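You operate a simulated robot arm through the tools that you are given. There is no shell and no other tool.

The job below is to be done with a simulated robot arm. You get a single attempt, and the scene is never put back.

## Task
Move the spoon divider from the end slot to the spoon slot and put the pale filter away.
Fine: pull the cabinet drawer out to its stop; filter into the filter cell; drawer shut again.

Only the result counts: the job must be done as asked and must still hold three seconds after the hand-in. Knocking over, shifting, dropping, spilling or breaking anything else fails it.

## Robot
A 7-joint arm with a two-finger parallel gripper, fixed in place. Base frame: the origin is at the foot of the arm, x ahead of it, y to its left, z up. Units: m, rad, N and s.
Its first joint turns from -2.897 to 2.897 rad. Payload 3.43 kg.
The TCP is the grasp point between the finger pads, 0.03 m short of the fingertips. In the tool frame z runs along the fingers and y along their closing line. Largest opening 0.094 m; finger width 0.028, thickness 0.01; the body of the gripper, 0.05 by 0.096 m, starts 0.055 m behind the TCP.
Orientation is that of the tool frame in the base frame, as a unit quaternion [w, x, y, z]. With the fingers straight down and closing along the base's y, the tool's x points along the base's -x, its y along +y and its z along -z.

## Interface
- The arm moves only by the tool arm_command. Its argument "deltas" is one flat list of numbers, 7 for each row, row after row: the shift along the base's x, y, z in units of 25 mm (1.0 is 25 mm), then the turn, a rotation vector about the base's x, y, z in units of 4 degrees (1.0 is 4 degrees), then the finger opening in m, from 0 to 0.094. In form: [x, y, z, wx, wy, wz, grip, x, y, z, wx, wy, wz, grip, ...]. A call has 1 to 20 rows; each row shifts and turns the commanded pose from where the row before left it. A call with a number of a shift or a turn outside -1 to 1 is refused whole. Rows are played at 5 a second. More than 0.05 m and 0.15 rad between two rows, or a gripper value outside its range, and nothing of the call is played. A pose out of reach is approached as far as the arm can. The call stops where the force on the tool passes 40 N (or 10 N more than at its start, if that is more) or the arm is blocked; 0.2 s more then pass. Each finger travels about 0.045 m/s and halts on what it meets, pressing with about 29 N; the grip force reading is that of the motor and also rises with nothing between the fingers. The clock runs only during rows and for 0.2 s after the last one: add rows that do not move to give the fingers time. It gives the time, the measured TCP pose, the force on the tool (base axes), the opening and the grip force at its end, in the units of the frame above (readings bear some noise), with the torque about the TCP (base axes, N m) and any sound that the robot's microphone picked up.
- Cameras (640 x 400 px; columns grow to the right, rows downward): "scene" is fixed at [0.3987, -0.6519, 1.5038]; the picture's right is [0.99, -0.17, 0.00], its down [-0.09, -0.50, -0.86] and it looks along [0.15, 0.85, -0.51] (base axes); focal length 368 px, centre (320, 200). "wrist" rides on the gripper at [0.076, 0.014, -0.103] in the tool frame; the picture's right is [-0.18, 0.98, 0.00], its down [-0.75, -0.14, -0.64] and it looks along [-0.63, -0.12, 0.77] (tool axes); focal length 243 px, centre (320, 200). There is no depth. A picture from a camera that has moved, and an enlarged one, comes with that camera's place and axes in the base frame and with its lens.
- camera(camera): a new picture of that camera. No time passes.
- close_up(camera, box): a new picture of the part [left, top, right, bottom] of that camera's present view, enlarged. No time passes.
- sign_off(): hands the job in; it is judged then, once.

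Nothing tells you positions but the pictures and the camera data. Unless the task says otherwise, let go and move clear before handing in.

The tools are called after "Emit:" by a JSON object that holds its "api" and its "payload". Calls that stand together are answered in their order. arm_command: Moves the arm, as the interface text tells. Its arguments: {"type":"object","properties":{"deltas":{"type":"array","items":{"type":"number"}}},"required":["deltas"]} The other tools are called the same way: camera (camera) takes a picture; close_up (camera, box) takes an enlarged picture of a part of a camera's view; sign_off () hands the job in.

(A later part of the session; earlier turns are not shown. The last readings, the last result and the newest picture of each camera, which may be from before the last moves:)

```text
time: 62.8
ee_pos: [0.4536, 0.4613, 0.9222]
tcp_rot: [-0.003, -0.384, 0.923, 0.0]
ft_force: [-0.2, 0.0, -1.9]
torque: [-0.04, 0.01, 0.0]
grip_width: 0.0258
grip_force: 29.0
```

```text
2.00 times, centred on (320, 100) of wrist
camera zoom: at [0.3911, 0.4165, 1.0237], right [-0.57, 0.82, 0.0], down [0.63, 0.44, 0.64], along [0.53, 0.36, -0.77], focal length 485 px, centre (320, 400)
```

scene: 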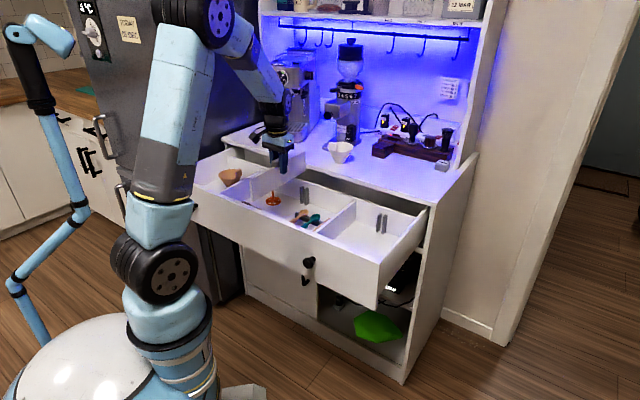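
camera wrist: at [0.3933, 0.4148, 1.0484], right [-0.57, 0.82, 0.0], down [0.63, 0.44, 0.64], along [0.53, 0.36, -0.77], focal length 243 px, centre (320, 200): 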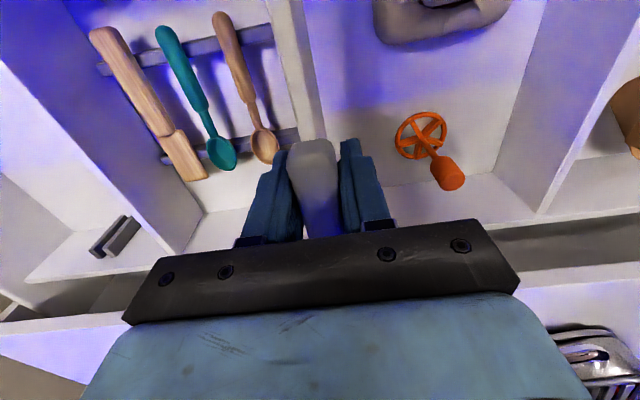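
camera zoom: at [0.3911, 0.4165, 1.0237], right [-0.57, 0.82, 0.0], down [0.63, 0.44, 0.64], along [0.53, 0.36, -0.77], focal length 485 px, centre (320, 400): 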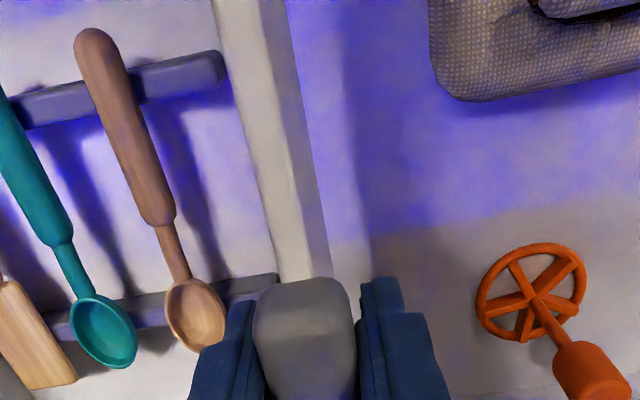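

No contact force yet, but the arm drifted 1.4 mm toward −v during the descent. I'll correct +1 mm and keep lowering slowly.

Emit:
{"api": "arm_command", "payload": {"deltas": [0.03, -0.03, 0, 0, 0, 0, 0.01, 0, 0, 0, 0, 0, 0, 0.01, 0, 0, -0.1, 0, 0, 0, 0.01, 0, 0, -0.1, 0, 0, 0, 0.01, 0, 0, -0.1, 0, 0, 0, 0.01, 0, 0, -0.1, 0, 0, 0, 0.01, 0, 0, 0, 0, 0, 0, 0.01]}}

Emit:
{"api": "close_up", "payload": {"camera": "scene", "box": [280, 165, 330, 205]}}

Emit:
{"api": "close_up", "payload": {"camera": "wrist", "box": [240, 0, 400, 200]}}

```text
time: 64.4
ee_pos: [0.4558, 0.4616, 0.9113]
tcp_rot: [-0.001, -0.384, 0.923, -0.001]
ft_force: [-0.4, -0.3, -1.8]
torque: [0.0, 0.0, 0.0]
grip_width: 0.0262
grip_force: 29.1
```

```text
10.00 times, centred on (305, 185) of scene
camera zoom: at [0.3987, -0.6519, 1.5038], right [0.99, -0.17, 0.0], down [-0.09, -0.5, -0.86], along [0.15, 0.85, -0.51], focal length 3682 px, centre (470, 350)
```

zoom: 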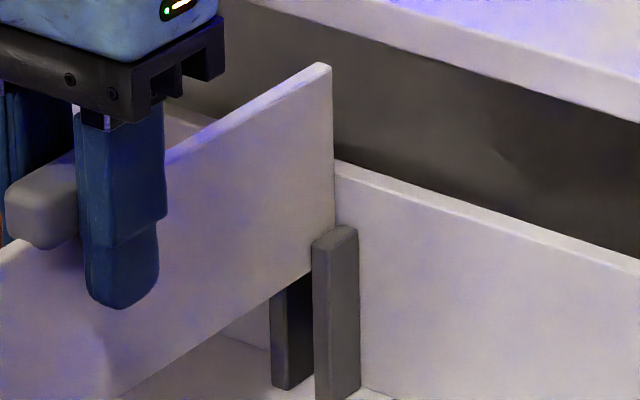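

```text
2.00 times, centred on (320, 100) of wrist
camera zoom: at [0.3925, 0.4157, 1.0133], right [-0.57, 0.82, 0.0], down [0.63, 0.44, 0.64], along [0.53, 0.36, -0.77], focal length 485 px, centre (320, 400)
```

zoom: 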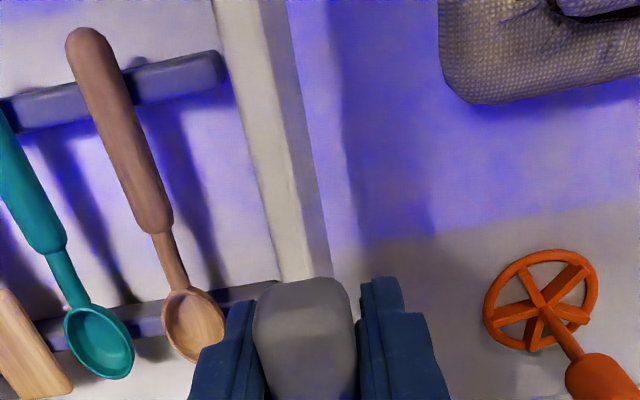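

The plate is now between the rails with no contact force. I'll keep lowering it in.

Emit:
{"api": "arm_command", "payload": {"deltas": [0, 0, -0.2, 0, 0, 0, 0.01, 0, 0, -0.2, 0, 0, 0, 0.01, 0, 0, -0.2, 0, 0, 0, 0.01, 0, 0, -0.2, 0, 0, 0, 0.01, 0, 0, -0.2, 0, 0, 0, 0.01, 0, 0, 0, 0, 0, 0, 0.01]}}

Emit:
{"api": "close_up", "payload": {"camera": "scene", "box": [260, 150, 340, 215]}}

Emit:
{"api": "close_up", "payload": {"camera": "wrist", "box": [240, 0, 400, 200]}}

```text
time: 65.8
ee_pos: [0.4545, 0.4605, 0.8862]
tcp_rot: [-0.002, -0.385, 0.923, -0.001]
ft_force: [-0.4, -1.0, -1.3]
torque: [-0.01, 0.02, 0.0]
grip_width: 0.0258
grip_force: 29.0
```

```text
6.15 times, centred on (300, 182) of scene
camera zoom: at [0.3987, -0.6519, 1.5038], right [0.99, -0.17, 0.0], down [-0.09, -0.5, -0.86], along [0.15, 0.85, -0.51], focal length 2266 px, centre (443, 308)
```

zoom: 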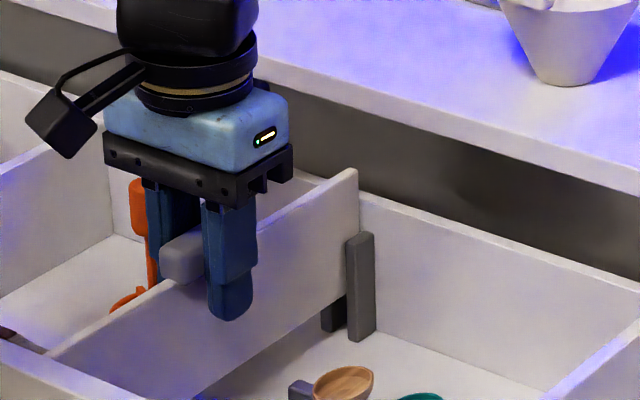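

```text
2.00 times, centred on (320, 100) of wrist
camera zoom: at [0.3922, 0.4159, 0.9885], right [-0.57, 0.82, 0.0], down [0.63, 0.44, 0.64], along [0.53, 0.36, -0.77], focal length 485 px, centre (320, 400)
```

zoom: 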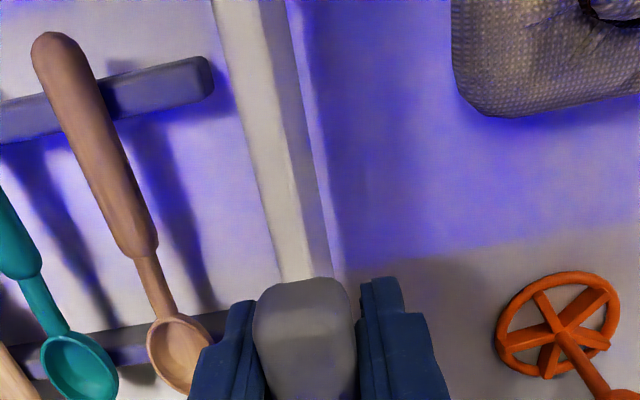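

Still free and sliding in. I'll lower the rest of the way with small steps to the floor.

Emit:
{"api": "arm_command", "payload": {"deltas": [0, 0, -0.2, 0, 0, 0, 0.01, 0, 0, -0.2, 0, 0, 0, 0.01, 0, 0, -0.2, 0, 0, 0, 0.01, 0, 0, -0.2, 0, 0, 0, 0.01, 0, 0, -0.2, 0, 0, 0, 0.01, 0, 0, 0, 0, 0, 0, 0.01, 0, 0, 0, 0, 0, 0, 0.01]}}

```text
time: 67.4
ee_pos: [0.4549, 0.4614, 0.8608]
tcp_rot: [-0.002, -0.384, 0.923, 0.0]
ft_force: [0.7, 0.1, -2.0]
torque: [0.0, 0.0, -0.01]
grip_width: 0.026
grip_force: 29.1
```

Emit:
{"api": "arm_command", "payload": {"deltas": [0, 0, -0.08, 0, 0, 0, 0.01, 0, 0, -0.06, 0, 0, 0, 0.01, 0, 0, -0.06, 0, 0, 0, 0.01, 0, 0, 0, 0, 0, 0, 0.01]}}

Emit:
{"api": "camera", "payload": {"camera": "wrist"}}

Emit:
{"api": "close_up", "payload": {"camera": "scene", "box": [260, 150, 340, 215]}}

```text
time: 68.4
ee_pos: [0.4551, 0.4607, 0.8552]
tcp_rot: [-0.002, -0.384, 0.923, -0.001]
ft_force: [-0.4, 1.7, -1.4]
torque: [-0.03, 0.04, -0.13]
grip_width: 0.026
grip_force: 28.7
```

```text
taken
camera wrist: at [0.3927, 0.4159, 0.9582], right [-0.57, 0.82, 0.0], down [0.63, 0.44, 0.64], along [0.53, 0.36, -0.77], focal length 243 px, centre (320, 200)
```

wrist: 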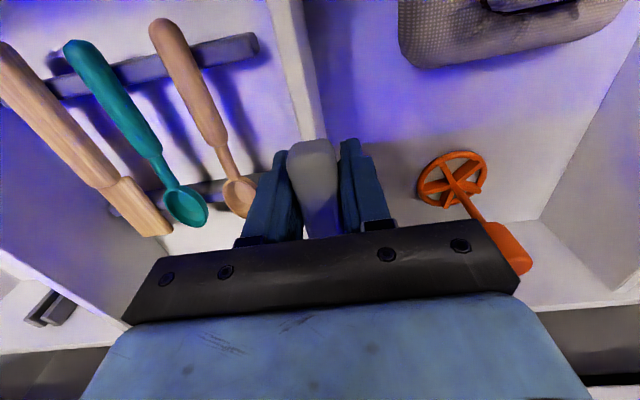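

```text
6.15 times, centred on (300, 182) of scene
camera zoom: at [0.3987, -0.6519, 1.5038], right [0.99, -0.17, 0.0], down [-0.09, -0.5, -0.86], along [0.15, 0.85, -0.51], focal length 2266 px, centre (443, 308)
```

zoom: 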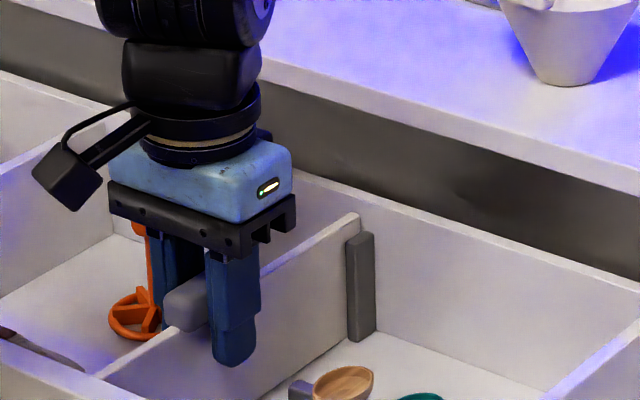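

The divider is within a millimetre of fully seated, matching its original height. I'll settle it the last bit, then release and lift clear.

Emit:
{"api": "arm_command", "payload": {"deltas": [0, 0, -0.04, 0, 0, 0, 0.01, 0, 0, -0.03, 0, 0, 0, 0.01, 0, 0, 0, 0, 0, 0, 0.01]}}

```text
time: 69.2
ee_pos: [0.4575, 0.4615, 0.8556]
tcp_rot: [0.0, -0.385, 0.923, -0.001]
ft_force: [-1.6, 0.3, 10.7]
torque: [-0.01, 0.04, -0.07]
grip_width: 0.026
grip_force: 29.1
```

The force now reads +10.7 N, so it's on the floor of the slot. Releasing.

Emit:
{"api": "arm_command", "payload": {"deltas": [0, 0, 0, 0, 0, 0, 0.03, 0, 0, 0, 0, 0, 0, 0.045, 0, 0, 0, 0, 0, 0, 0.05, 0, 0, 0.2, 0, 0, 0, 0.05, 0, 0, 0.5, 0, 0, 0, 0.05, 0, 0, 0.8, 0, 0, 0, 0.05, 0, 0, 1, 0, 0, 0, 0.05, 0, 0, 1, 0, 0, 0, 0.05, 0, 0, 1, 0, 0, 0, 0.05, 0, 0, 1, 0, 0, 0, 0.05, 0, 0, 1, 0, 0, 0, 0.05, -0.7, -0.7, 1, 0, 0, 0, 0.05, -0.7, -0.7, 1, 0, 0, 0, 0.05, -0.7, -0.7, 1, 0, 0, 0, 0.05, 0, 0, 1, 0, 0, 0, 0.05, 0, 0, 0, 0, 0, 0, 0.05]}}

Emit:
{"api": "camera", "payload": {"camera": "wrist"}}

Emit:
{"api": "close_up", "payload": {"camera": "scene", "box": [250, 150, 400, 250]}}

```text
time: 72.6
ee_pos: [0.4018, 0.4077, 1.1185]
tcp_rot: [-0.002, -0.385, 0.923, 0.0]
ft_force: [0.5, 1.0, 0.4]
torque: [0.0, -0.03, -0.03]
grip_width: 0.0502
grip_force: 0.1
```

```text
taken
camera wrist: at [0.3384, 0.3626, 1.2206], right [-0.57, 0.82, 0.0], down [0.63, 0.44, 0.64], along [0.53, 0.36, -0.77], focal length 243 px, centre (320, 200)
```

wrist: 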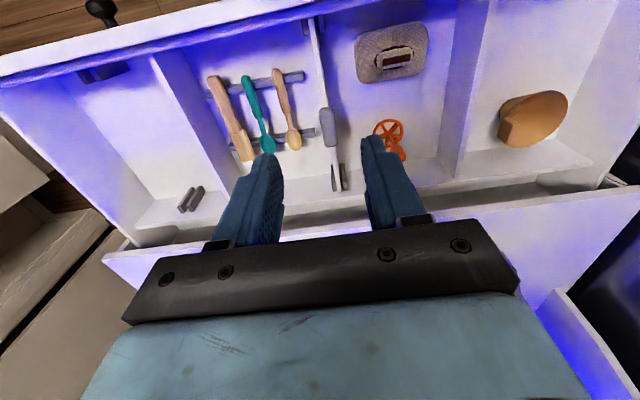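

```text
4.00 times, centred on (325, 200) of scene
camera zoom: at [0.3987, -0.6519, 1.5038], right [0.99, -0.17, 0.0], down [-0.09, -0.5, -0.86], along [0.15, 0.85, -0.51], focal length 1473 px, centre (300, 200)
```

zoom: 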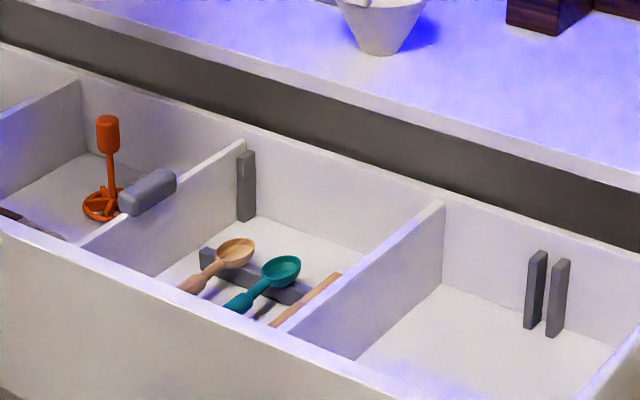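

The divider stands in the spoon slot. I'll verify the rails up close and study the filter and its destination cell.

Emit:
{"api": "close_up", "payload": {"camera": "wrist", "box": [290, 0, 370, 60]}}

Emit:
{"api": "close_up", "payload": {"camera": "wrist", "box": [300, 100, 370, 200]}}

Emit:
{"api": "close_up", "payload": {"camera": "wrist", "box": [430, 0, 640, 200]}}

Emit:
{"api": "close_up", "payload": {"camera": "scene", "box": [310, 120, 380, 180]}}

Emit:
{"api": "close_up", "payload": {"camera": "scene", "box": [190, 130, 270, 210]}}

```text
6.67 times, centred on (330, 30) of wrist
camera zoom: at [0.3384, 0.3626, 1.2206], right [-0.57, 0.82, 0.0], down [0.63, 0.44, 0.64], along [0.53, 0.36, -0.77], focal length 1618 px, centre (253, 1333)
```

zoom: 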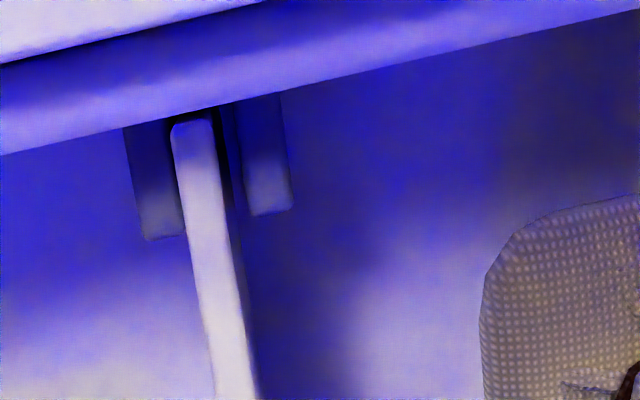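

```text
4.00 times, centred on (335, 150) of wrist
camera zoom: at [0.3384, 0.3626, 1.2206], right [-0.57, 0.82, 0.0], down [0.63, 0.44, 0.64], along [0.53, 0.36, -0.77], focal length 970 px, centre (260, 400)
```

zoom: 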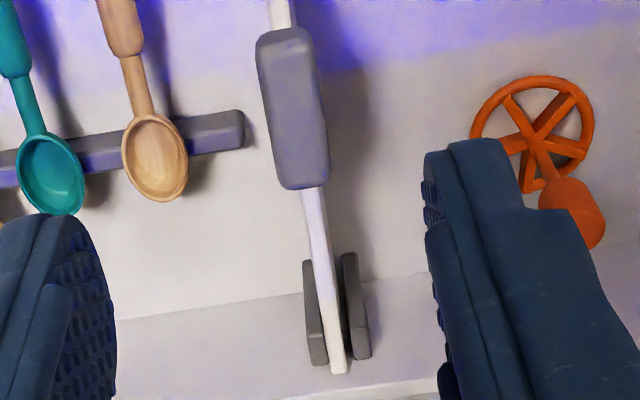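

```text
2.00 times, centred on (535, 100) of wrist
camera zoom: at [0.3384, 0.3626, 1.2206], right [-0.57, 0.82, 0.0], down [0.63, 0.44, 0.64], along [0.53, 0.36, -0.77], focal length 485 px, centre (-110, 400)
```

zoom: 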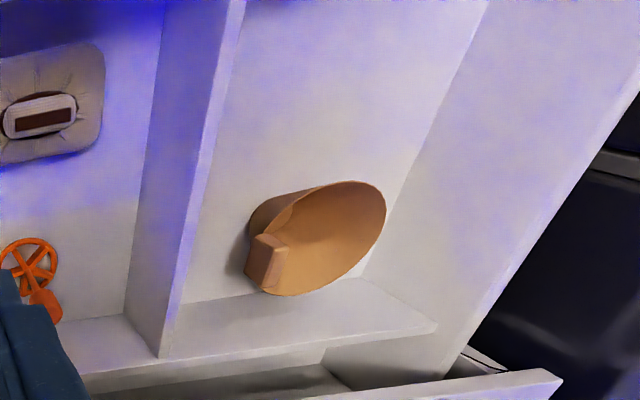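

```text
6.67 times, centred on (345, 150) of scene
camera zoom: at [0.3987, -0.6519, 1.5038], right [0.99, -0.17, 0.0], down [-0.09, -0.5, -0.86], along [0.15, 0.85, -0.51], focal length 2455 px, centre (153, 533)
```

zoom: 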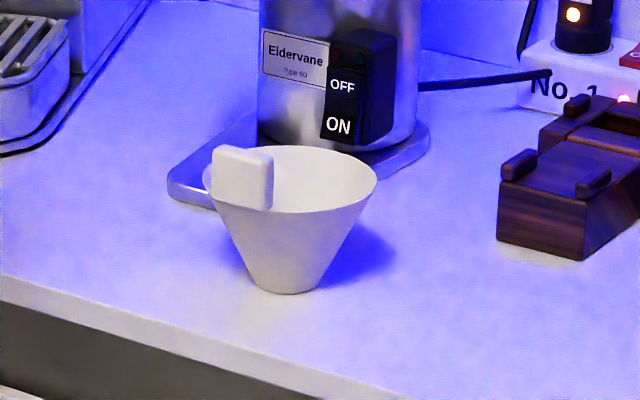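

```text
5.00 times, centred on (230, 170) of scene
camera zoom: at [0.3987, -0.6519, 1.5038], right [0.99, -0.17, 0.0], down [-0.09, -0.5, -0.86], along [0.15, 0.85, -0.51], focal length 1841 px, centre (770, 350)
```

zoom: 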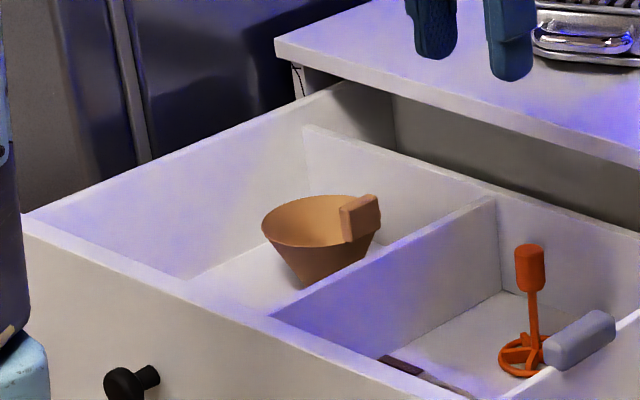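

The divider is seated in both front and back rails. Next is the pale filter: its tab seems to face the robot. I'll move the wrist camera nearer for a detailed look.

Emit:
{"api": "arm_command", "payload": {"deltas": [0.99, 0.441, 0, 0, 0, 0, 0.06, 0.99, 0.441, 0, 0, 0, 0, 0.06, 0.99, 0.441, 0, 0, 0, 0, 0.06, 0.99, 0.441, 0, 0, 0, 0, 0.06, 0.99, 0.441, 0, 0, 0, 0, 0.06, 0.99, 0.441, 0, 0, 0, 0, 0.06, 0.99, 0.441, 0, 0, 0, 0, 0.06, 0.99, 0.441, 0, 0, 0, 0, 0.06, 0, 0, 0, 0, 0, 0, 0.06]}}

Emit:
{"api": "camera", "payload": {"camera": "wrist"}}

Emit:
{"api": "camera", "payload": {"camera": "scene"}}

```text
time: 74.6
ee_pos: [0.6012, 0.4963, 1.116]
tcp_rot: [-0.002, -0.384, 0.923, -0.001]
ft_force: [0.3, -0.3, 0.2]
torque: [0.01, 0.0, 0.03]
grip_width: 0.0602
grip_force: 0.1
```

```text
taken
camera wrist: at [0.5373, 0.452, 1.2177], right [-0.57, 0.82, 0.0], down [0.63, 0.44, 0.64], along [0.53, 0.36, -0.77], focal length 243 px, centre (320, 200)
```

wrist: 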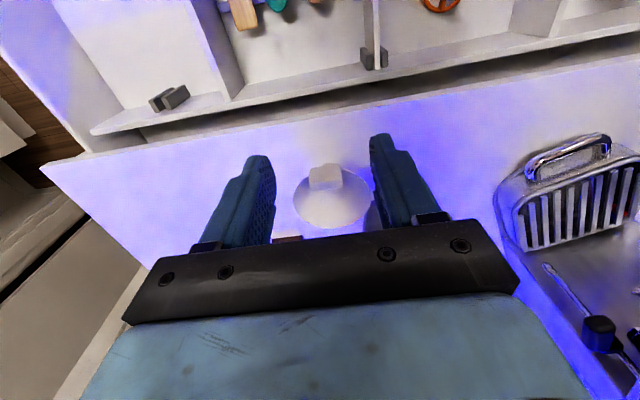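

```text
taken
```

scene: 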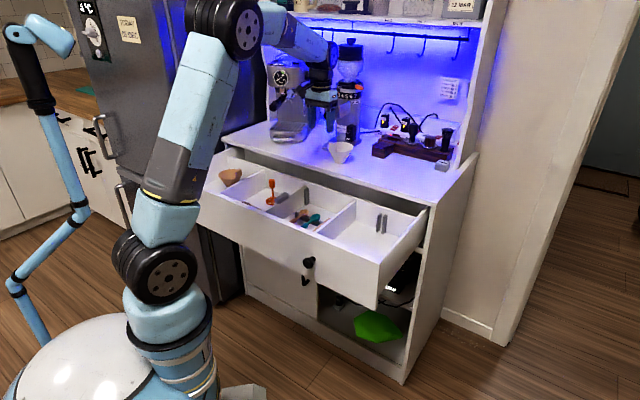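

Emit:
{"api": "close_up", "payload": {"camera": "wrist", "box": [280, 140, 380, 245]}}

Emit:
{"api": "close_up", "payload": {"camera": "scene", "box": [320, 130, 365, 170]}}

```text
3.81 times, centred on (330, 192) of wrist
camera zoom: at [0.5373, 0.452, 1.2177], right [-0.57, 0.82, 0.0], down [0.63, 0.44, 0.64], along [0.53, 0.36, -0.77], focal length 924 px, centre (282, 229)
```

zoom: 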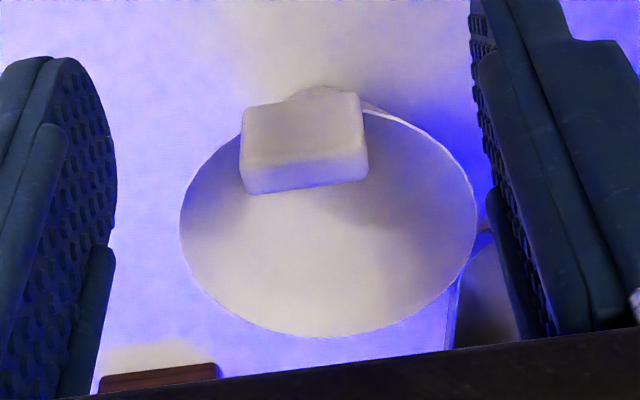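

```text
10.00 times, centred on (342, 150) of scene
camera zoom: at [0.3987, -0.6519, 1.5038], right [0.99, -0.17, 0.0], down [-0.09, -0.5, -0.86], along [0.15, 0.85, -0.51], focal length 3682 px, centre (95, 700)
```

zoom: 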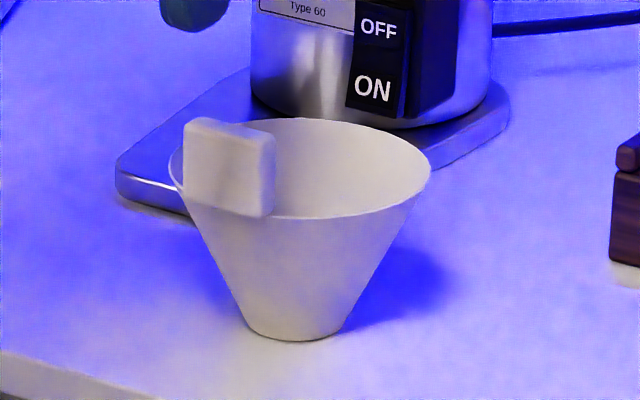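

The filter's tab is a thin upright block on the robot-facing rim at about u=0.850, v=0.082, with its top at z≈1.012 and the rim at about 0.977. I'll grip it across its ~37 mm width, keeping the fingertips above the rim, so I'm moving above it first.

Emit:
{"api": "arm_command", "payload": {"deltas": [0.773, 0.633, -0.46, 0, 0, 0, 0.065, 0.773, 0.633, -0.46, 0, 0, 0, 0.065, 0.773, 0.633, -0.46, 0, 0, 0, 0.065, 0, 0, 0, 0, 0, 0, 0.065, 0, 0, 0, 0, 0, 0, 0.065]}}

Emit:
{"api": "camera", "payload": {"camera": "wrist"}}

Emit:
{"api": "close_up", "payload": {"camera": "scene", "box": [300, 100, 380, 170]}}

```text
time: 75.8
ee_pos: [0.6579, 0.5434, 1.0817]
tcp_rot: [-0.001, -0.385, 0.923, 0.0]
ft_force: [0.5, -0.7, 0.2]
torque: [0.0, -0.01, -0.01]
grip_width: 0.0652
grip_force: 0.2
```

```text
taken
camera wrist: at [0.5945, 0.4985, 1.1851], right [-0.57, 0.82, 0.0], down [0.63, 0.44, 0.64], along [0.53, 0.36, -0.77], focal length 243 px, centre (320, 200)
```

wrist: 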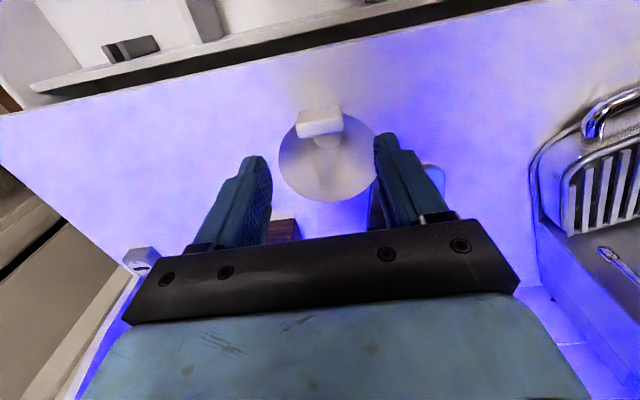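

```text
5.71 times, centred on (340, 135) of scene
camera zoom: at [0.3987, -0.6519, 1.5038], right [0.99, -0.17, 0.0], down [-0.09, -0.5, -0.86], along [0.15, 0.85, -0.51], focal length 2104 px, centre (206, 571)
```

zoom: 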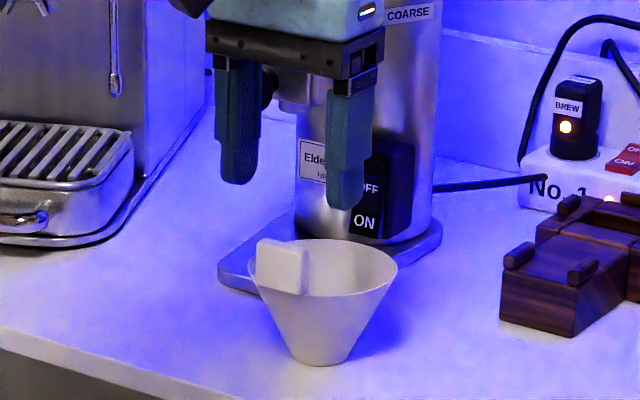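

Emit:
{"api": "close_up", "payload": {"camera": "wrist", "box": [260, 85, 390, 215]}}

```text
3.08 times, centred on (325, 150) of wrist
camera zoom: at [0.5945, 0.4985, 1.1851], right [-0.57, 0.82, 0.0], down [0.63, 0.44, 0.64], along [0.53, 0.36, -0.77], focal length 746 px, centre (305, 354)
```

zoom: 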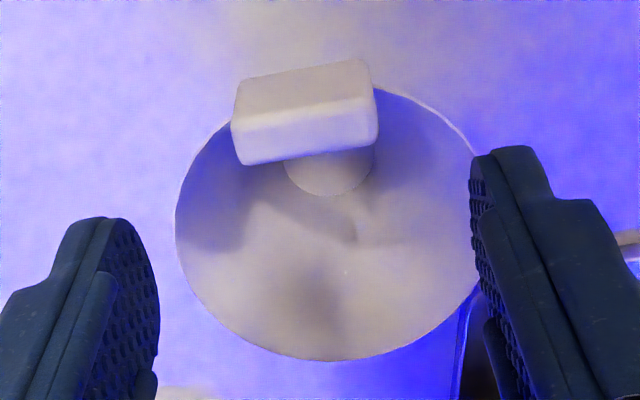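

The tab is nearly centred. I'll make a 1 mm correction and descend to just above the grasp height, then check the fingertips against the rim.

Emit:
{"api": "arm_command", "payload": {"deltas": [-0.012, -0.07, -0.6, 0, 0, 0, 0.055, 0, 0, -0.6, 0, 0, 0, 0.055, 0, 0, -0.6, 0, 0, 0, 0.055, 0, 0, -0.6, 0, 0, 0, 0.055, 0, 0, 0, 0, 0, 0, 0.055, 0, 0, 0, 0, 0, 0, 0.055]}}

Emit:
{"api": "close_up", "payload": {"camera": "scene", "box": [310, 110, 375, 165]}}

Emit:
{"api": "camera", "payload": {"camera": "wrist"}}

```text
time: 77.2
ee_pos: [0.6598, 0.5413, 1.0227]
tcp_rot: [-0.001, -0.385, 0.923, -0.001]
ft_force: [0.1, -0.6, 0.3]
torque: [0.0, 0.0, 0.03]
grip_width: 0.055
grip_force: 0.0
```

```text
7.27 times, centred on (342, 138) of scene
camera zoom: at [0.3987, -0.6519, 1.5038], right [0.99, -0.17, 0.0], down [-0.09, -0.5, -0.86], along [0.15, 0.85, -0.51], focal length 2678 px, centre (156, 654)
```

zoom: 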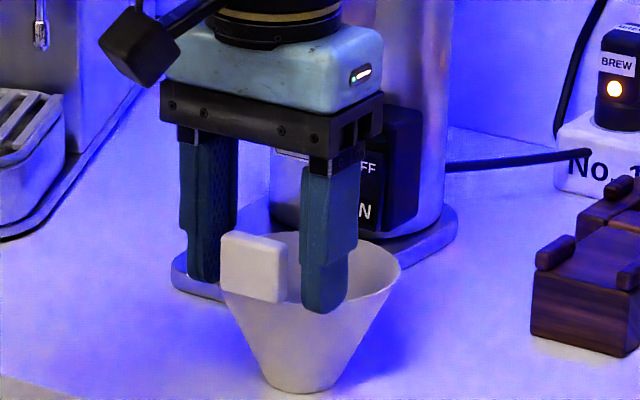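

```text
taken
camera wrist: at [0.5959, 0.496, 1.1247], right [-0.57, 0.82, 0.0], down [0.63, 0.44, 0.64], along [0.53, 0.36, -0.77], focal length 243 px, centre (320, 200)
```

wrist: 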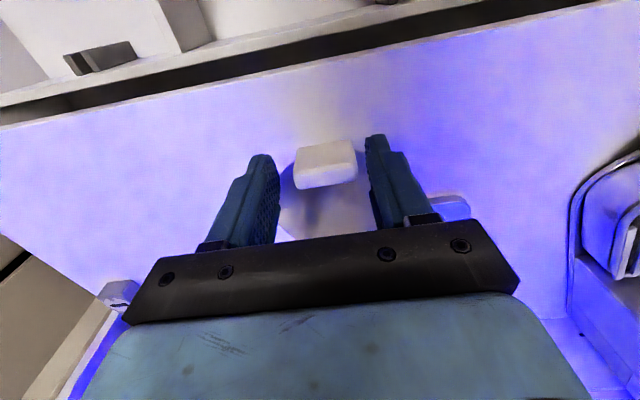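

The fingers straddle the tab with no contact. I'll lower 5 mm more and close.

Emit:
{"api": "arm_command", "payload": {"deltas": [0, 0, -0.2, 0, 0, 0, 0.055, 0, 0, 0, 0, 0, 0, 0.05, 0, 0, 0, 0, 0, 0, 0.04, 0, 0, 0, 0, 0, 0, 0.03, 0, 0, 0, 0, 0, 0, 0.025, 0, 0, 0, 0, 0, 0, 0.025]}}

Emit:
{"api": "close_up", "payload": {"camera": "scene", "box": [310, 110, 375, 165]}}

Emit:
{"api": "camera", "payload": {"camera": "wrist"}}

```text
time: 78.6
ee_pos: [0.6581, 0.5407, 1.0173]
tcp_rot: [-0.001, -0.384, 0.923, 0.0]
ft_force: [0.0, 0.1, -0.1]
torque: [0.02, 0.03, -0.01]
grip_width: 0.0328
grip_force: 29.4
```

```text
7.27 times, centred on (342, 138) of scene
camera zoom: at [0.3987, -0.6519, 1.5038], right [0.99, -0.17, 0.0], down [-0.09, -0.5, -0.86], along [0.15, 0.85, -0.51], focal length 2678 px, centre (156, 654)
```

zoom: 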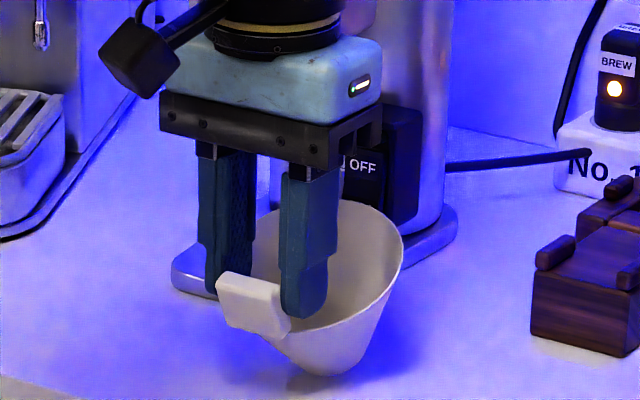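

```text
taken
camera wrist: at [0.5957, 0.4962, 1.1196], right [-0.57, 0.82, 0.0], down [0.63, 0.44, 0.64], along [0.53, 0.36, -0.77], focal length 243 px, centre (320, 200)
```

wrist: 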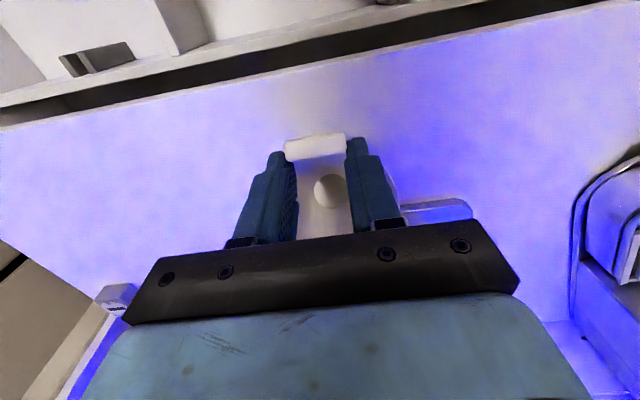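

The filter has tilted in the grip, with the tab side dropping. Before doing anything else I'll look closely to see how it is held.

Emit:
{"api": "close_up", "payload": {"camera": "scene", "box": [325, 130, 365, 165]}}

Emit:
{"api": "close_up", "payload": {"camera": "wrist", "box": [240, 110, 420, 250]}}

```text
11.43 times, centred on (345, 148) of scene
camera zoom: at [0.3987, -0.6519, 1.5038], right [0.99, -0.17, 0.0], down [-0.09, -0.5, -0.86], along [0.15, 0.85, -0.51], focal length 4208 px, centre (34, 800)
```

zoom: 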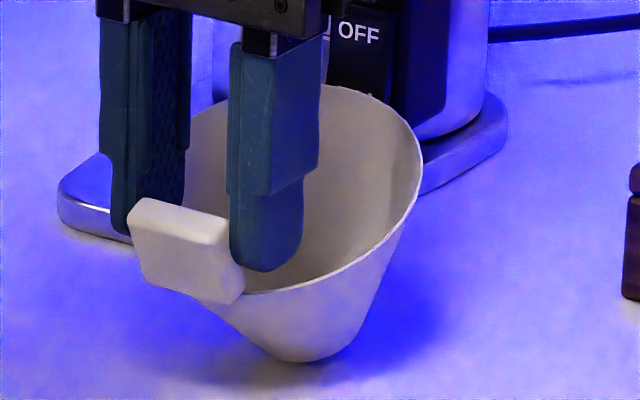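

```text
2.86 times, centred on (330, 180) of wrist
camera zoom: at [0.5957, 0.4962, 1.1196], right [-0.57, 0.82, 0.0], down [0.63, 0.44, 0.64], along [0.53, 0.36, -0.77], focal length 693 px, centre (291, 257)
```

zoom: 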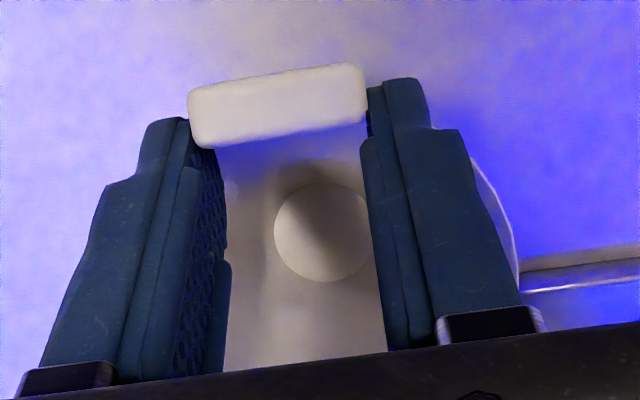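

The filter has rotated about 30° about the grip axis, and the tab seems pinched right at the fingertips. I'll lift a few millimetres very slowly to see whether it is actually held.

Emit:
{"api": "arm_command", "payload": {"deltas": [0, 0, 0.08, 0, 0, 0, 0.02, 0, 0, 0.08, 0, 0, 0, 0.02, 0, 0, 0.08, 0, 0, 0, 0.02, 0, 0, 0, 0, 0, 0, 0.02]}}

Emit:
{"api": "close_up", "payload": {"camera": "scene", "box": [325, 130, 365, 165]}}

Emit:
{"api": "close_up", "payload": {"camera": "wrist", "box": [240, 110, 420, 250]}}

```text
time: 79.6
ee_pos: [0.6594, 0.5405, 1.0223]
tcp_rot: [-0.002, -0.385, 0.923, 0.0]
ft_force: [0.1, -0.5, -1.0]
torque: [0.01, 0.03, -0.01]
grip_width: 0.0325
grip_force: 29.5
```

```text
11.43 times, centred on (345, 148) of scene
camera zoom: at [0.3987, -0.6519, 1.5038], right [0.99, -0.17, 0.0], down [-0.09, -0.5, -0.86], along [0.15, 0.85, -0.51], focal length 4208 px, centre (34, 800)
```

zoom: 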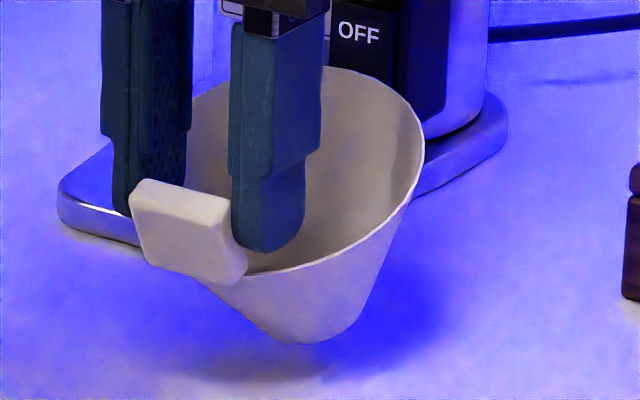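

```text
2.86 times, centred on (330, 180) of wrist
camera zoom: at [0.5961, 0.4963, 1.1258], right [-0.57, 0.82, 0.0], down [0.63, 0.44, 0.64], along [0.53, 0.36, -0.77], focal length 693 px, centre (291, 257)
```

zoom: 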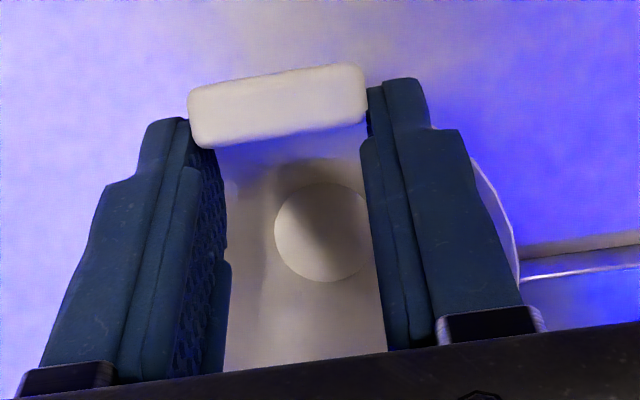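

Good: it is firmly held and lifts with the gripper, just tilted relative to the tool. I'll raise it, carry it back over the open drawer, and then pitch the tool to bring the filter upright.

Emit:
{"api": "arm_command", "payload": {"deltas": [0, 0, 0.5, 0, 0, 0, 0.02, 0, 0, 0.7, 0, 0, 0, 0.02, 0, 0, 0.7, 0, 0, 0, 0.02, 0, 0, 0.7, 0, 0, 0, 0.02, 0, 0, 0.7, 0, 0, 0, 0.02, 0, 0, 0.7, 0, 0, 0, 0.02, 0, 0, 0.7, 0, 0, 0, 0.02, -0.4, -0.4, 0.2, 0, 0, 0, 0.02, -0.6, -0.6, 0, 0, 0, 0, 0.02, -0.6, -0.6, 0, 0, 0, 0, 0.02, -0.6, -0.6, 0, 0, 0, 0, 0.02, -0.6, -0.6, 0, 0, 0, 0, 0.02, -0.6, -0.6, 0, 0, 0, 0, 0.02, -0.6, -0.6, 0, 0, 0, 0, 0.02, -0.6, -0.6, 0, 0, 0, 0, 0.02, -0.6, -0.6, 0, 0, 0, 0, 0.02, -0.6, -0.6, 0, 0, 0, 0, 0.02, -0.4, -0.4, 0, 0, 0, 0, 0.02, 0, 0, 0, 0, 0, 0, 0.02]}}

Emit:
{"api": "camera", "payload": {"camera": "wrist"}}

Emit:
{"api": "camera", "payload": {"camera": "scene"}}

```text
time: 83.6
ee_pos: [0.5027, 0.386, 1.1472]
tcp_rot: [-0.002, -0.385, 0.923, -0.001]
ft_force: [-0.3, 0.5, -0.2]
torque: [-0.05, -0.01, -0.02]
grip_width: 0.0326
grip_force: 29.3
```

```text
taken
camera wrist: at [0.4395, 0.3419, 1.2487], right [-0.57, 0.82, 0.0], down [0.63, 0.44, 0.64], along [0.53, 0.36, -0.77], focal length 243 px, centre (320, 200)
```

wrist: 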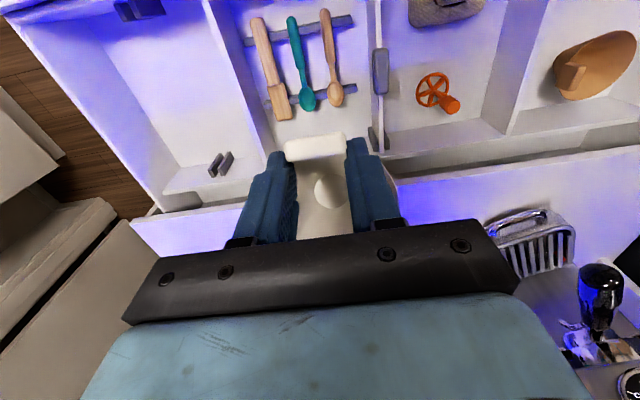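

```text
taken
```

scene: 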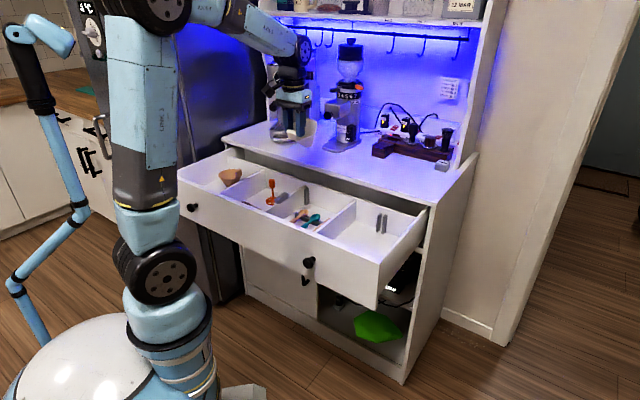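

Emit:
{"api": "close_up", "payload": {"camera": "scene", "box": [265, 100, 325, 150]}}

Emit:
{"api": "close_up", "payload": {"camera": "wrist", "box": [240, 110, 420, 250]}}

```text
8.00 times, centred on (295, 125) of scene
camera zoom: at [0.3987, -0.6519, 1.5038], right [0.99, -0.17, 0.0], down [-0.09, -0.5, -0.86], along [0.15, 0.85, -0.51], focal length 2946 px, centre (520, 800)
```

zoom: 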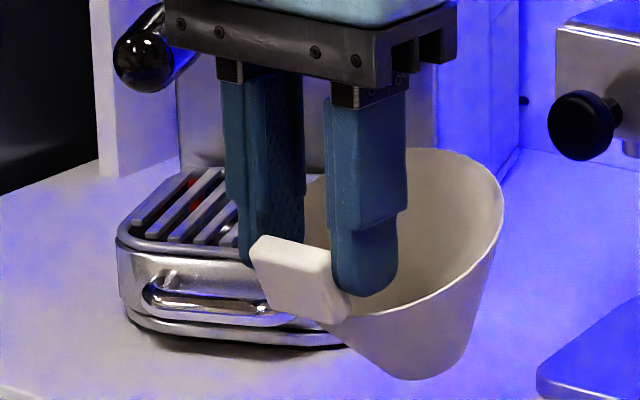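

```text
2.86 times, centred on (330, 180) of wrist
camera zoom: at [0.4395, 0.3419, 1.2487], right [-0.57, 0.82, 0.0], down [0.63, 0.44, 0.64], along [0.53, 0.36, -0.77], focal length 693 px, centre (291, 257)
```

zoom: 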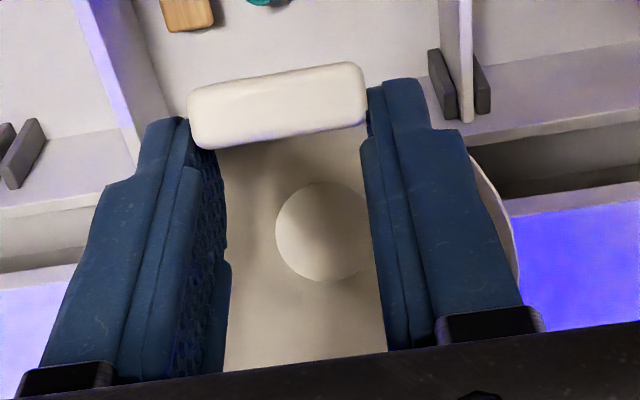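

The filter is clearly held, leaning about 30° toward the robot. I'll rotate the tool 30° the other way so the filter hangs upright.

Emit:
{"api": "arm_command", "payload": {"deltas": [0, 0, 0, -0.5, 0.5, 0, 0.02, 0, 0, 0, -0.5, 0.5, 0, 0.02, 0, 0, 0, -0.5, 0.5, 0, 0.02, 0, 0, 0, -0.5, 0.5, 0, 0.02, 0, 0, 0, -0.5, 0.5, 0, 0.02, 0, 0, 0, -0.5, 0.5, 0, 0.02, 0, 0, 0, -0.5, 0.5, 0, 0.02, 0, 0, 0, -0.5, 0.5, 0, 0.02, 0, 0, 0, -0.5, 0.5, 0, 0.02, 0, 0, 0, -0.5, 0.5, 0, 0.02, 0, 0, 0, 0, 0, 0, 0.02]}}

Emit:
{"api": "close_up", "payload": {"camera": "scene", "box": [255, 90, 335, 155]}}

Emit:
{"api": "camera", "payload": {"camera": "wrist"}}

```text
time: 86.0
ee_pos: [0.5041, 0.3871, 1.1445]
tcp_rot: [-0.228, -0.372, 0.895, -0.094]
ft_force: [0.1, -0.2, 0.0]
torque: [0.01, 0.02, -0.02]
grip_width: 0.0325
grip_force: 29.2
```

```text
6.15 times, centred on (295, 122) of scene
camera zoom: at [0.3987, -0.6519, 1.5038], right [0.99, -0.17, 0.0], down [-0.09, -0.5, -0.86], along [0.15, 0.85, -0.51], focal length 2266 px, centre (474, 677)
```

zoom: 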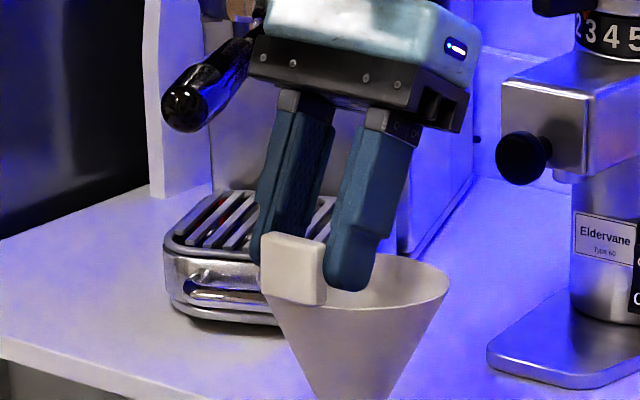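

```text
taken
camera wrist: at [0.4824, 0.3828, 1.2716], right [-0.58, 0.81, -0.09], down [0.78, 0.59, 0.2], along [0.22, 0.05, -0.97], focal length 243 px, centre (320, 200)
```

wrist: 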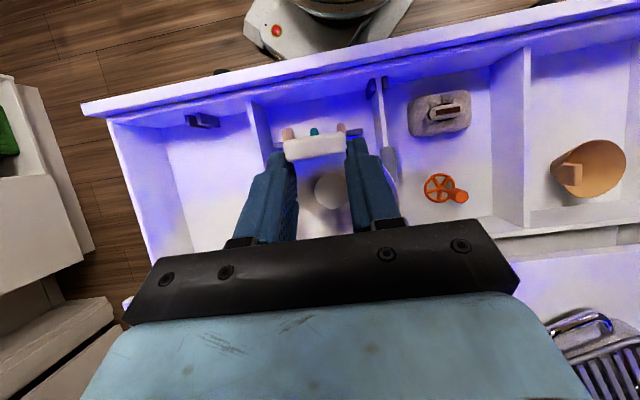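

Emit:
{"api": "close_up", "payload": {"camera": "scene", "box": [275, 115, 325, 165]}}

Emit:
{"api": "close_up", "payload": {"camera": "wrist", "box": [400, 20, 640, 240]}}

```text
8.00 times, centred on (300, 140) of scene
camera zoom: at [0.3987, -0.6519, 1.5038], right [0.99, -0.17, 0.0], down [-0.09, -0.5, -0.86], along [0.15, 0.85, -0.51], focal length 2946 px, centre (480, 680)
```

zoom: 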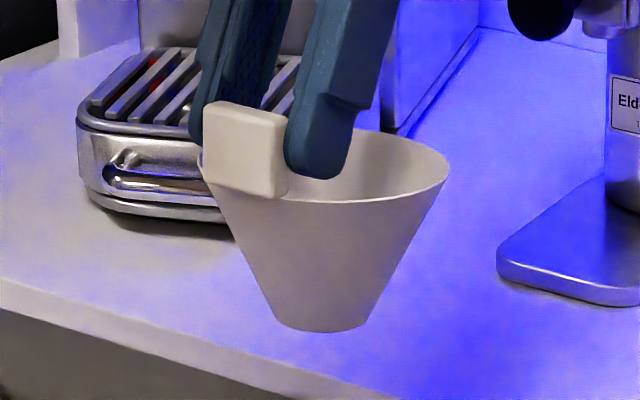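

```text
1.82 times, centred on (520, 130) of wrist
camera zoom: at [0.4824, 0.3828, 1.2716], right [-0.58, 0.81, -0.09], down [0.78, 0.59, 0.2], along [0.22, 0.05, -0.97], focal length 441 px, centre (-44, 327)
```

zoom: 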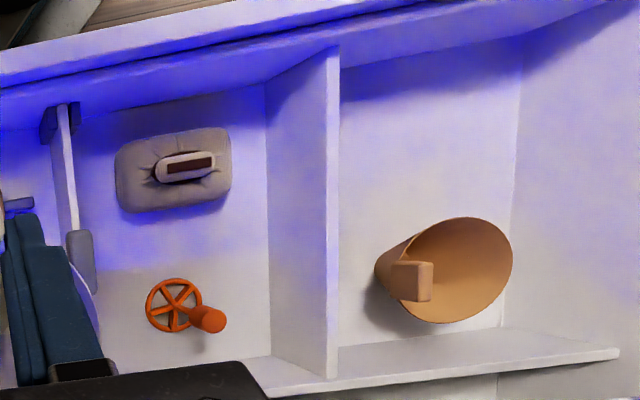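

The filter now hangs upright, with its centre about 27 mm beyond the TCP and its base about 0.10 m below. I'll carry it over the left cell, to the free spot in front of the tan filter (u≈0.585, v≈−0.34), staying high.

Emit:
{"api": "arm_command", "payload": {"deltas": [-0.4, 0.28, 0, 0, 0, 0, 0.02, -0.78, 0.554, -0.05, 0, 0, 0, 0.02, -0.78, 0.554, -0.05, 0, 0, 0, 0.02, -0.78, 0.554, -0.05, 0, 0, 0, 0.02, -0.78, 0.554, -0.05, 0, 0, 0, 0.02, -0.78, 0.554, -0.05, 0, 0, 0, 0.02, -0.78, 0.554, -0.05, 0, 0, 0, 0.02, -0.78, 0.554, -0.05, 0, 0, 0, 0.02, -0.78, 0.554, -0.05, 0, 0, 0, 0.02, -0.78, 0.554, -0.05, 0, 0, 0, 0.02, -0.78, 0.554, -0.05, 0, 0, 0, 0.02, -0.78, 0.554, -0.05, 0, 0, 0, 0.02, -0.78, 0.554, -0.05, 0, 0, 0, 0.02, -0.78, 0.554, -0.05, 0, 0, 0, 0.02, -0.78, 0.554, -0.05, 0, 0, 0, 0.02, -0.78, 0.554, -0.05, 0, 0, 0, 0.02, -0.78, 0.554, -0.05, 0, 0, 0, 0.02, -0.78, 0.554, -0.05, 0, 0, 0, 0.02, -0.38, 0.27, 0, 0, 0, 0, 0.02, 0, 0, 0, 0, 0, 0, 0.02]}}

Emit:
{"api": "camera", "payload": {"camera": "wrist"}}

Emit:
{"api": "camera", "payload": {"camera": "scene"}}

```text
time: 90.2
ee_pos: [0.1521, 0.6367, 1.1256]
tcp_rot: [-0.227, -0.372, 0.895, -0.094]
ft_force: [0.4, 0.4, -1.1]
torque: [0.0, 0.01, -0.02]
grip_width: 0.0328
grip_force: 28.5
```

```text
taken
camera wrist: at [0.1298, 0.6321, 1.252], right [-0.58, 0.81, -0.09], down [0.78, 0.59, 0.21], along [0.22, 0.05, -0.97], focal length 243 px, centre (320, 200)
```

wrist: 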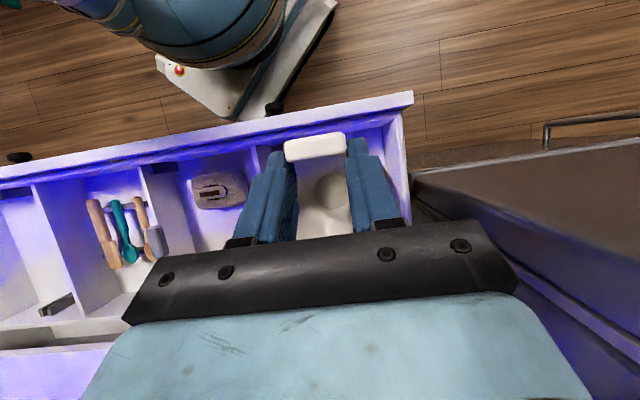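

```text
taken
```

scene: 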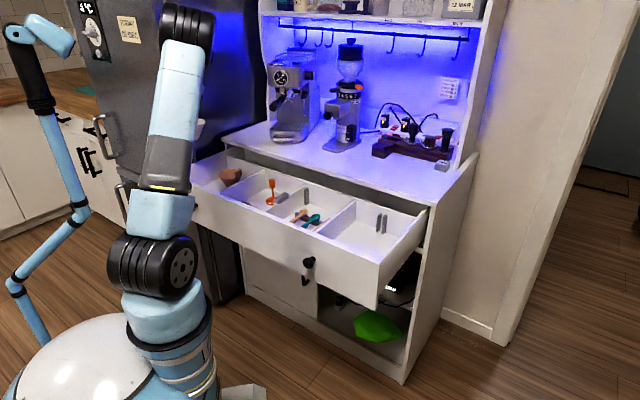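

Emit:
{"api": "close_up", "payload": {"camera": "wrist", "box": [230, 80, 430, 240]}}

Emit:
{"api": "close_up", "payload": {"camera": "scene", "box": [170, 100, 270, 210]}}

```text
2.50 times, centred on (330, 160) of wrist
camera zoom: at [0.1298, 0.6321, 1.252], right [-0.58, 0.81, -0.09], down [0.78, 0.59, 0.21], along [0.22, 0.05, -0.97], focal length 606 px, centre (295, 300)
```

zoom: 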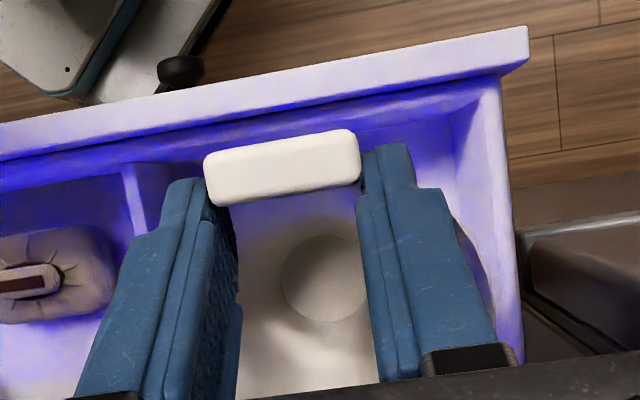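

```text
3.64 times, centred on (220, 155) of scene
camera zoom: at [0.3987, -0.6519, 1.5038], right [0.99, -0.17, 0.0], down [-0.09, -0.5, -0.86], along [0.15, 0.85, -0.51], focal length 1339 px, centre (684, 364)
```

zoom: 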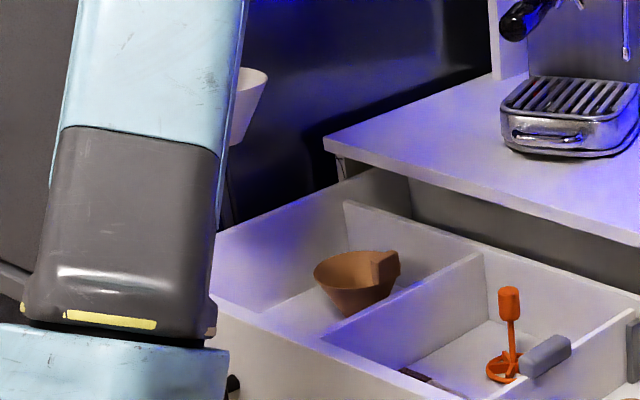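

The filter is centred over the free spot: front panel inner face at u≈0.505, left wall at v≈−0.435, tan filter behind. I'll lower in stages, watching force.

Emit:
{"api": "arm_command", "payload": {"deltas": [0, 0, -0.5, 0, 0, 0, 0.02, 0, 0, -0.7, 0, 0, 0, 0.02, 0, 0, -0.7, 0, 0, 0, 0.02, 0, 0, -0.7, 0, 0, 0, 0.02, 0, 0, -0.7, 0, 0, 0, 0.02, 0, 0, -0.7, 0, 0, 0, 0.02, 0, 0, -0.7, 0, 0, 0, 0.02, 0, 0, -0.7, 0, 0, 0, 0.02, 0, 0, -0.7, 0, 0, 0, 0.02, 0, 0, -0.7, 0, 0, 0, 0.02, 0, 0, -0.7, 0, 0, 0, 0.02, 0, 0, 0, 0, 0, 0, 0.02]}}

Emit:
{"api": "close_up", "payload": {"camera": "wrist", "box": [180, 30, 460, 240]}}

Emit:
{"api": "close_up", "payload": {"camera": "scene", "box": [170, 100, 270, 210]}}

```text
time: 92.8
ee_pos: [0.152, 0.6367, 0.9375]
tcp_rot: [-0.227, -0.372, 0.895, -0.094]
ft_force: [-0.6, 0.1, -0.5]
torque: [0.01, 0.0, -0.03]
grip_width: 0.0329
grip_force: 29.0
```

```text
1.90 times, centred on (320, 135) of wrist
camera zoom: at [0.1302, 0.6329, 1.0636], right [-0.58, 0.81, -0.09], down [0.78, 0.59, 0.21], along [0.22, 0.05, -0.97], focal length 462 px, centre (320, 324)
```

zoom: 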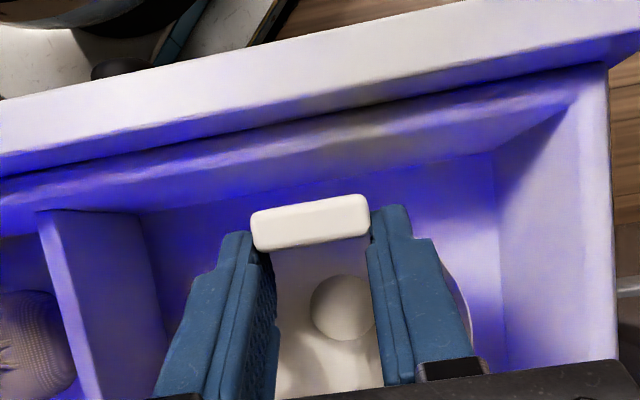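

```text
3.64 times, centred on (220, 155) of scene
camera zoom: at [0.3987, -0.6519, 1.5038], right [0.99, -0.17, 0.0], down [-0.09, -0.5, -0.86], along [0.15, 0.85, -0.51], focal length 1339 px, centre (684, 364)
```

zoom: 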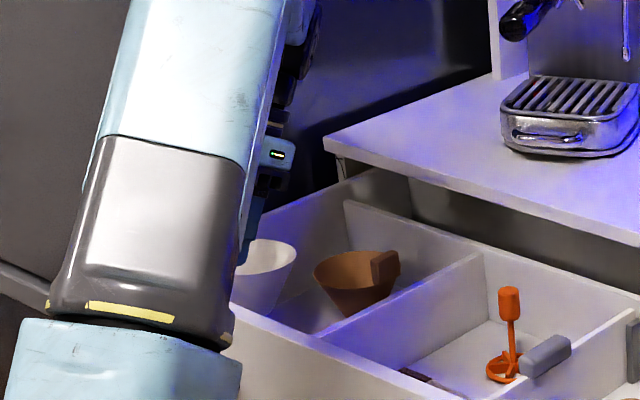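

The pale filter is inside the cell, well clear of the tan one and the walls. I'll lower the rest of the way in small steps until it touches the floor.

Emit:
{"api": "arm_command", "payload": {"deltas": [0, 0, -0.3, 0, 0, 0, 0.02, 0, 0, -0.3, 0, 0, 0, 0.02, 0, 0, -0.3, 0, 0, 0, 0.02, 0, 0, -0.3, 0, 0, 0, 0.02, 0, 0, -0.2, 0, 0, 0, 0.02, 0, 0, 0, 0, 0, 0, 0.02]}}

Emit:
{"api": "close_up", "payload": {"camera": "scene", "box": [200, 140, 270, 200]}}

```text
time: 94.2
ee_pos: [0.1531, 0.6351, 0.9035]
tcp_rot: [-0.226, -0.373, 0.895, -0.093]
ft_force: [-0.5, -0.3, -0.5]
torque: [-0.01, 0.0, 0.0]
grip_width: 0.033
grip_force: 29.1
```

```text
6.67 times, centred on (235, 170) of scene
camera zoom: at [0.3987, -0.6519, 1.5038], right [0.99, -0.17, 0.0], down [-0.09, -0.5, -0.86], along [0.15, 0.85, -0.51], focal length 2455 px, centre (887, 400)
```

zoom: 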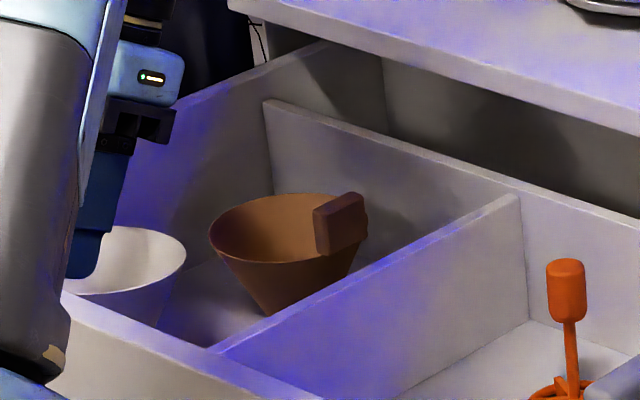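

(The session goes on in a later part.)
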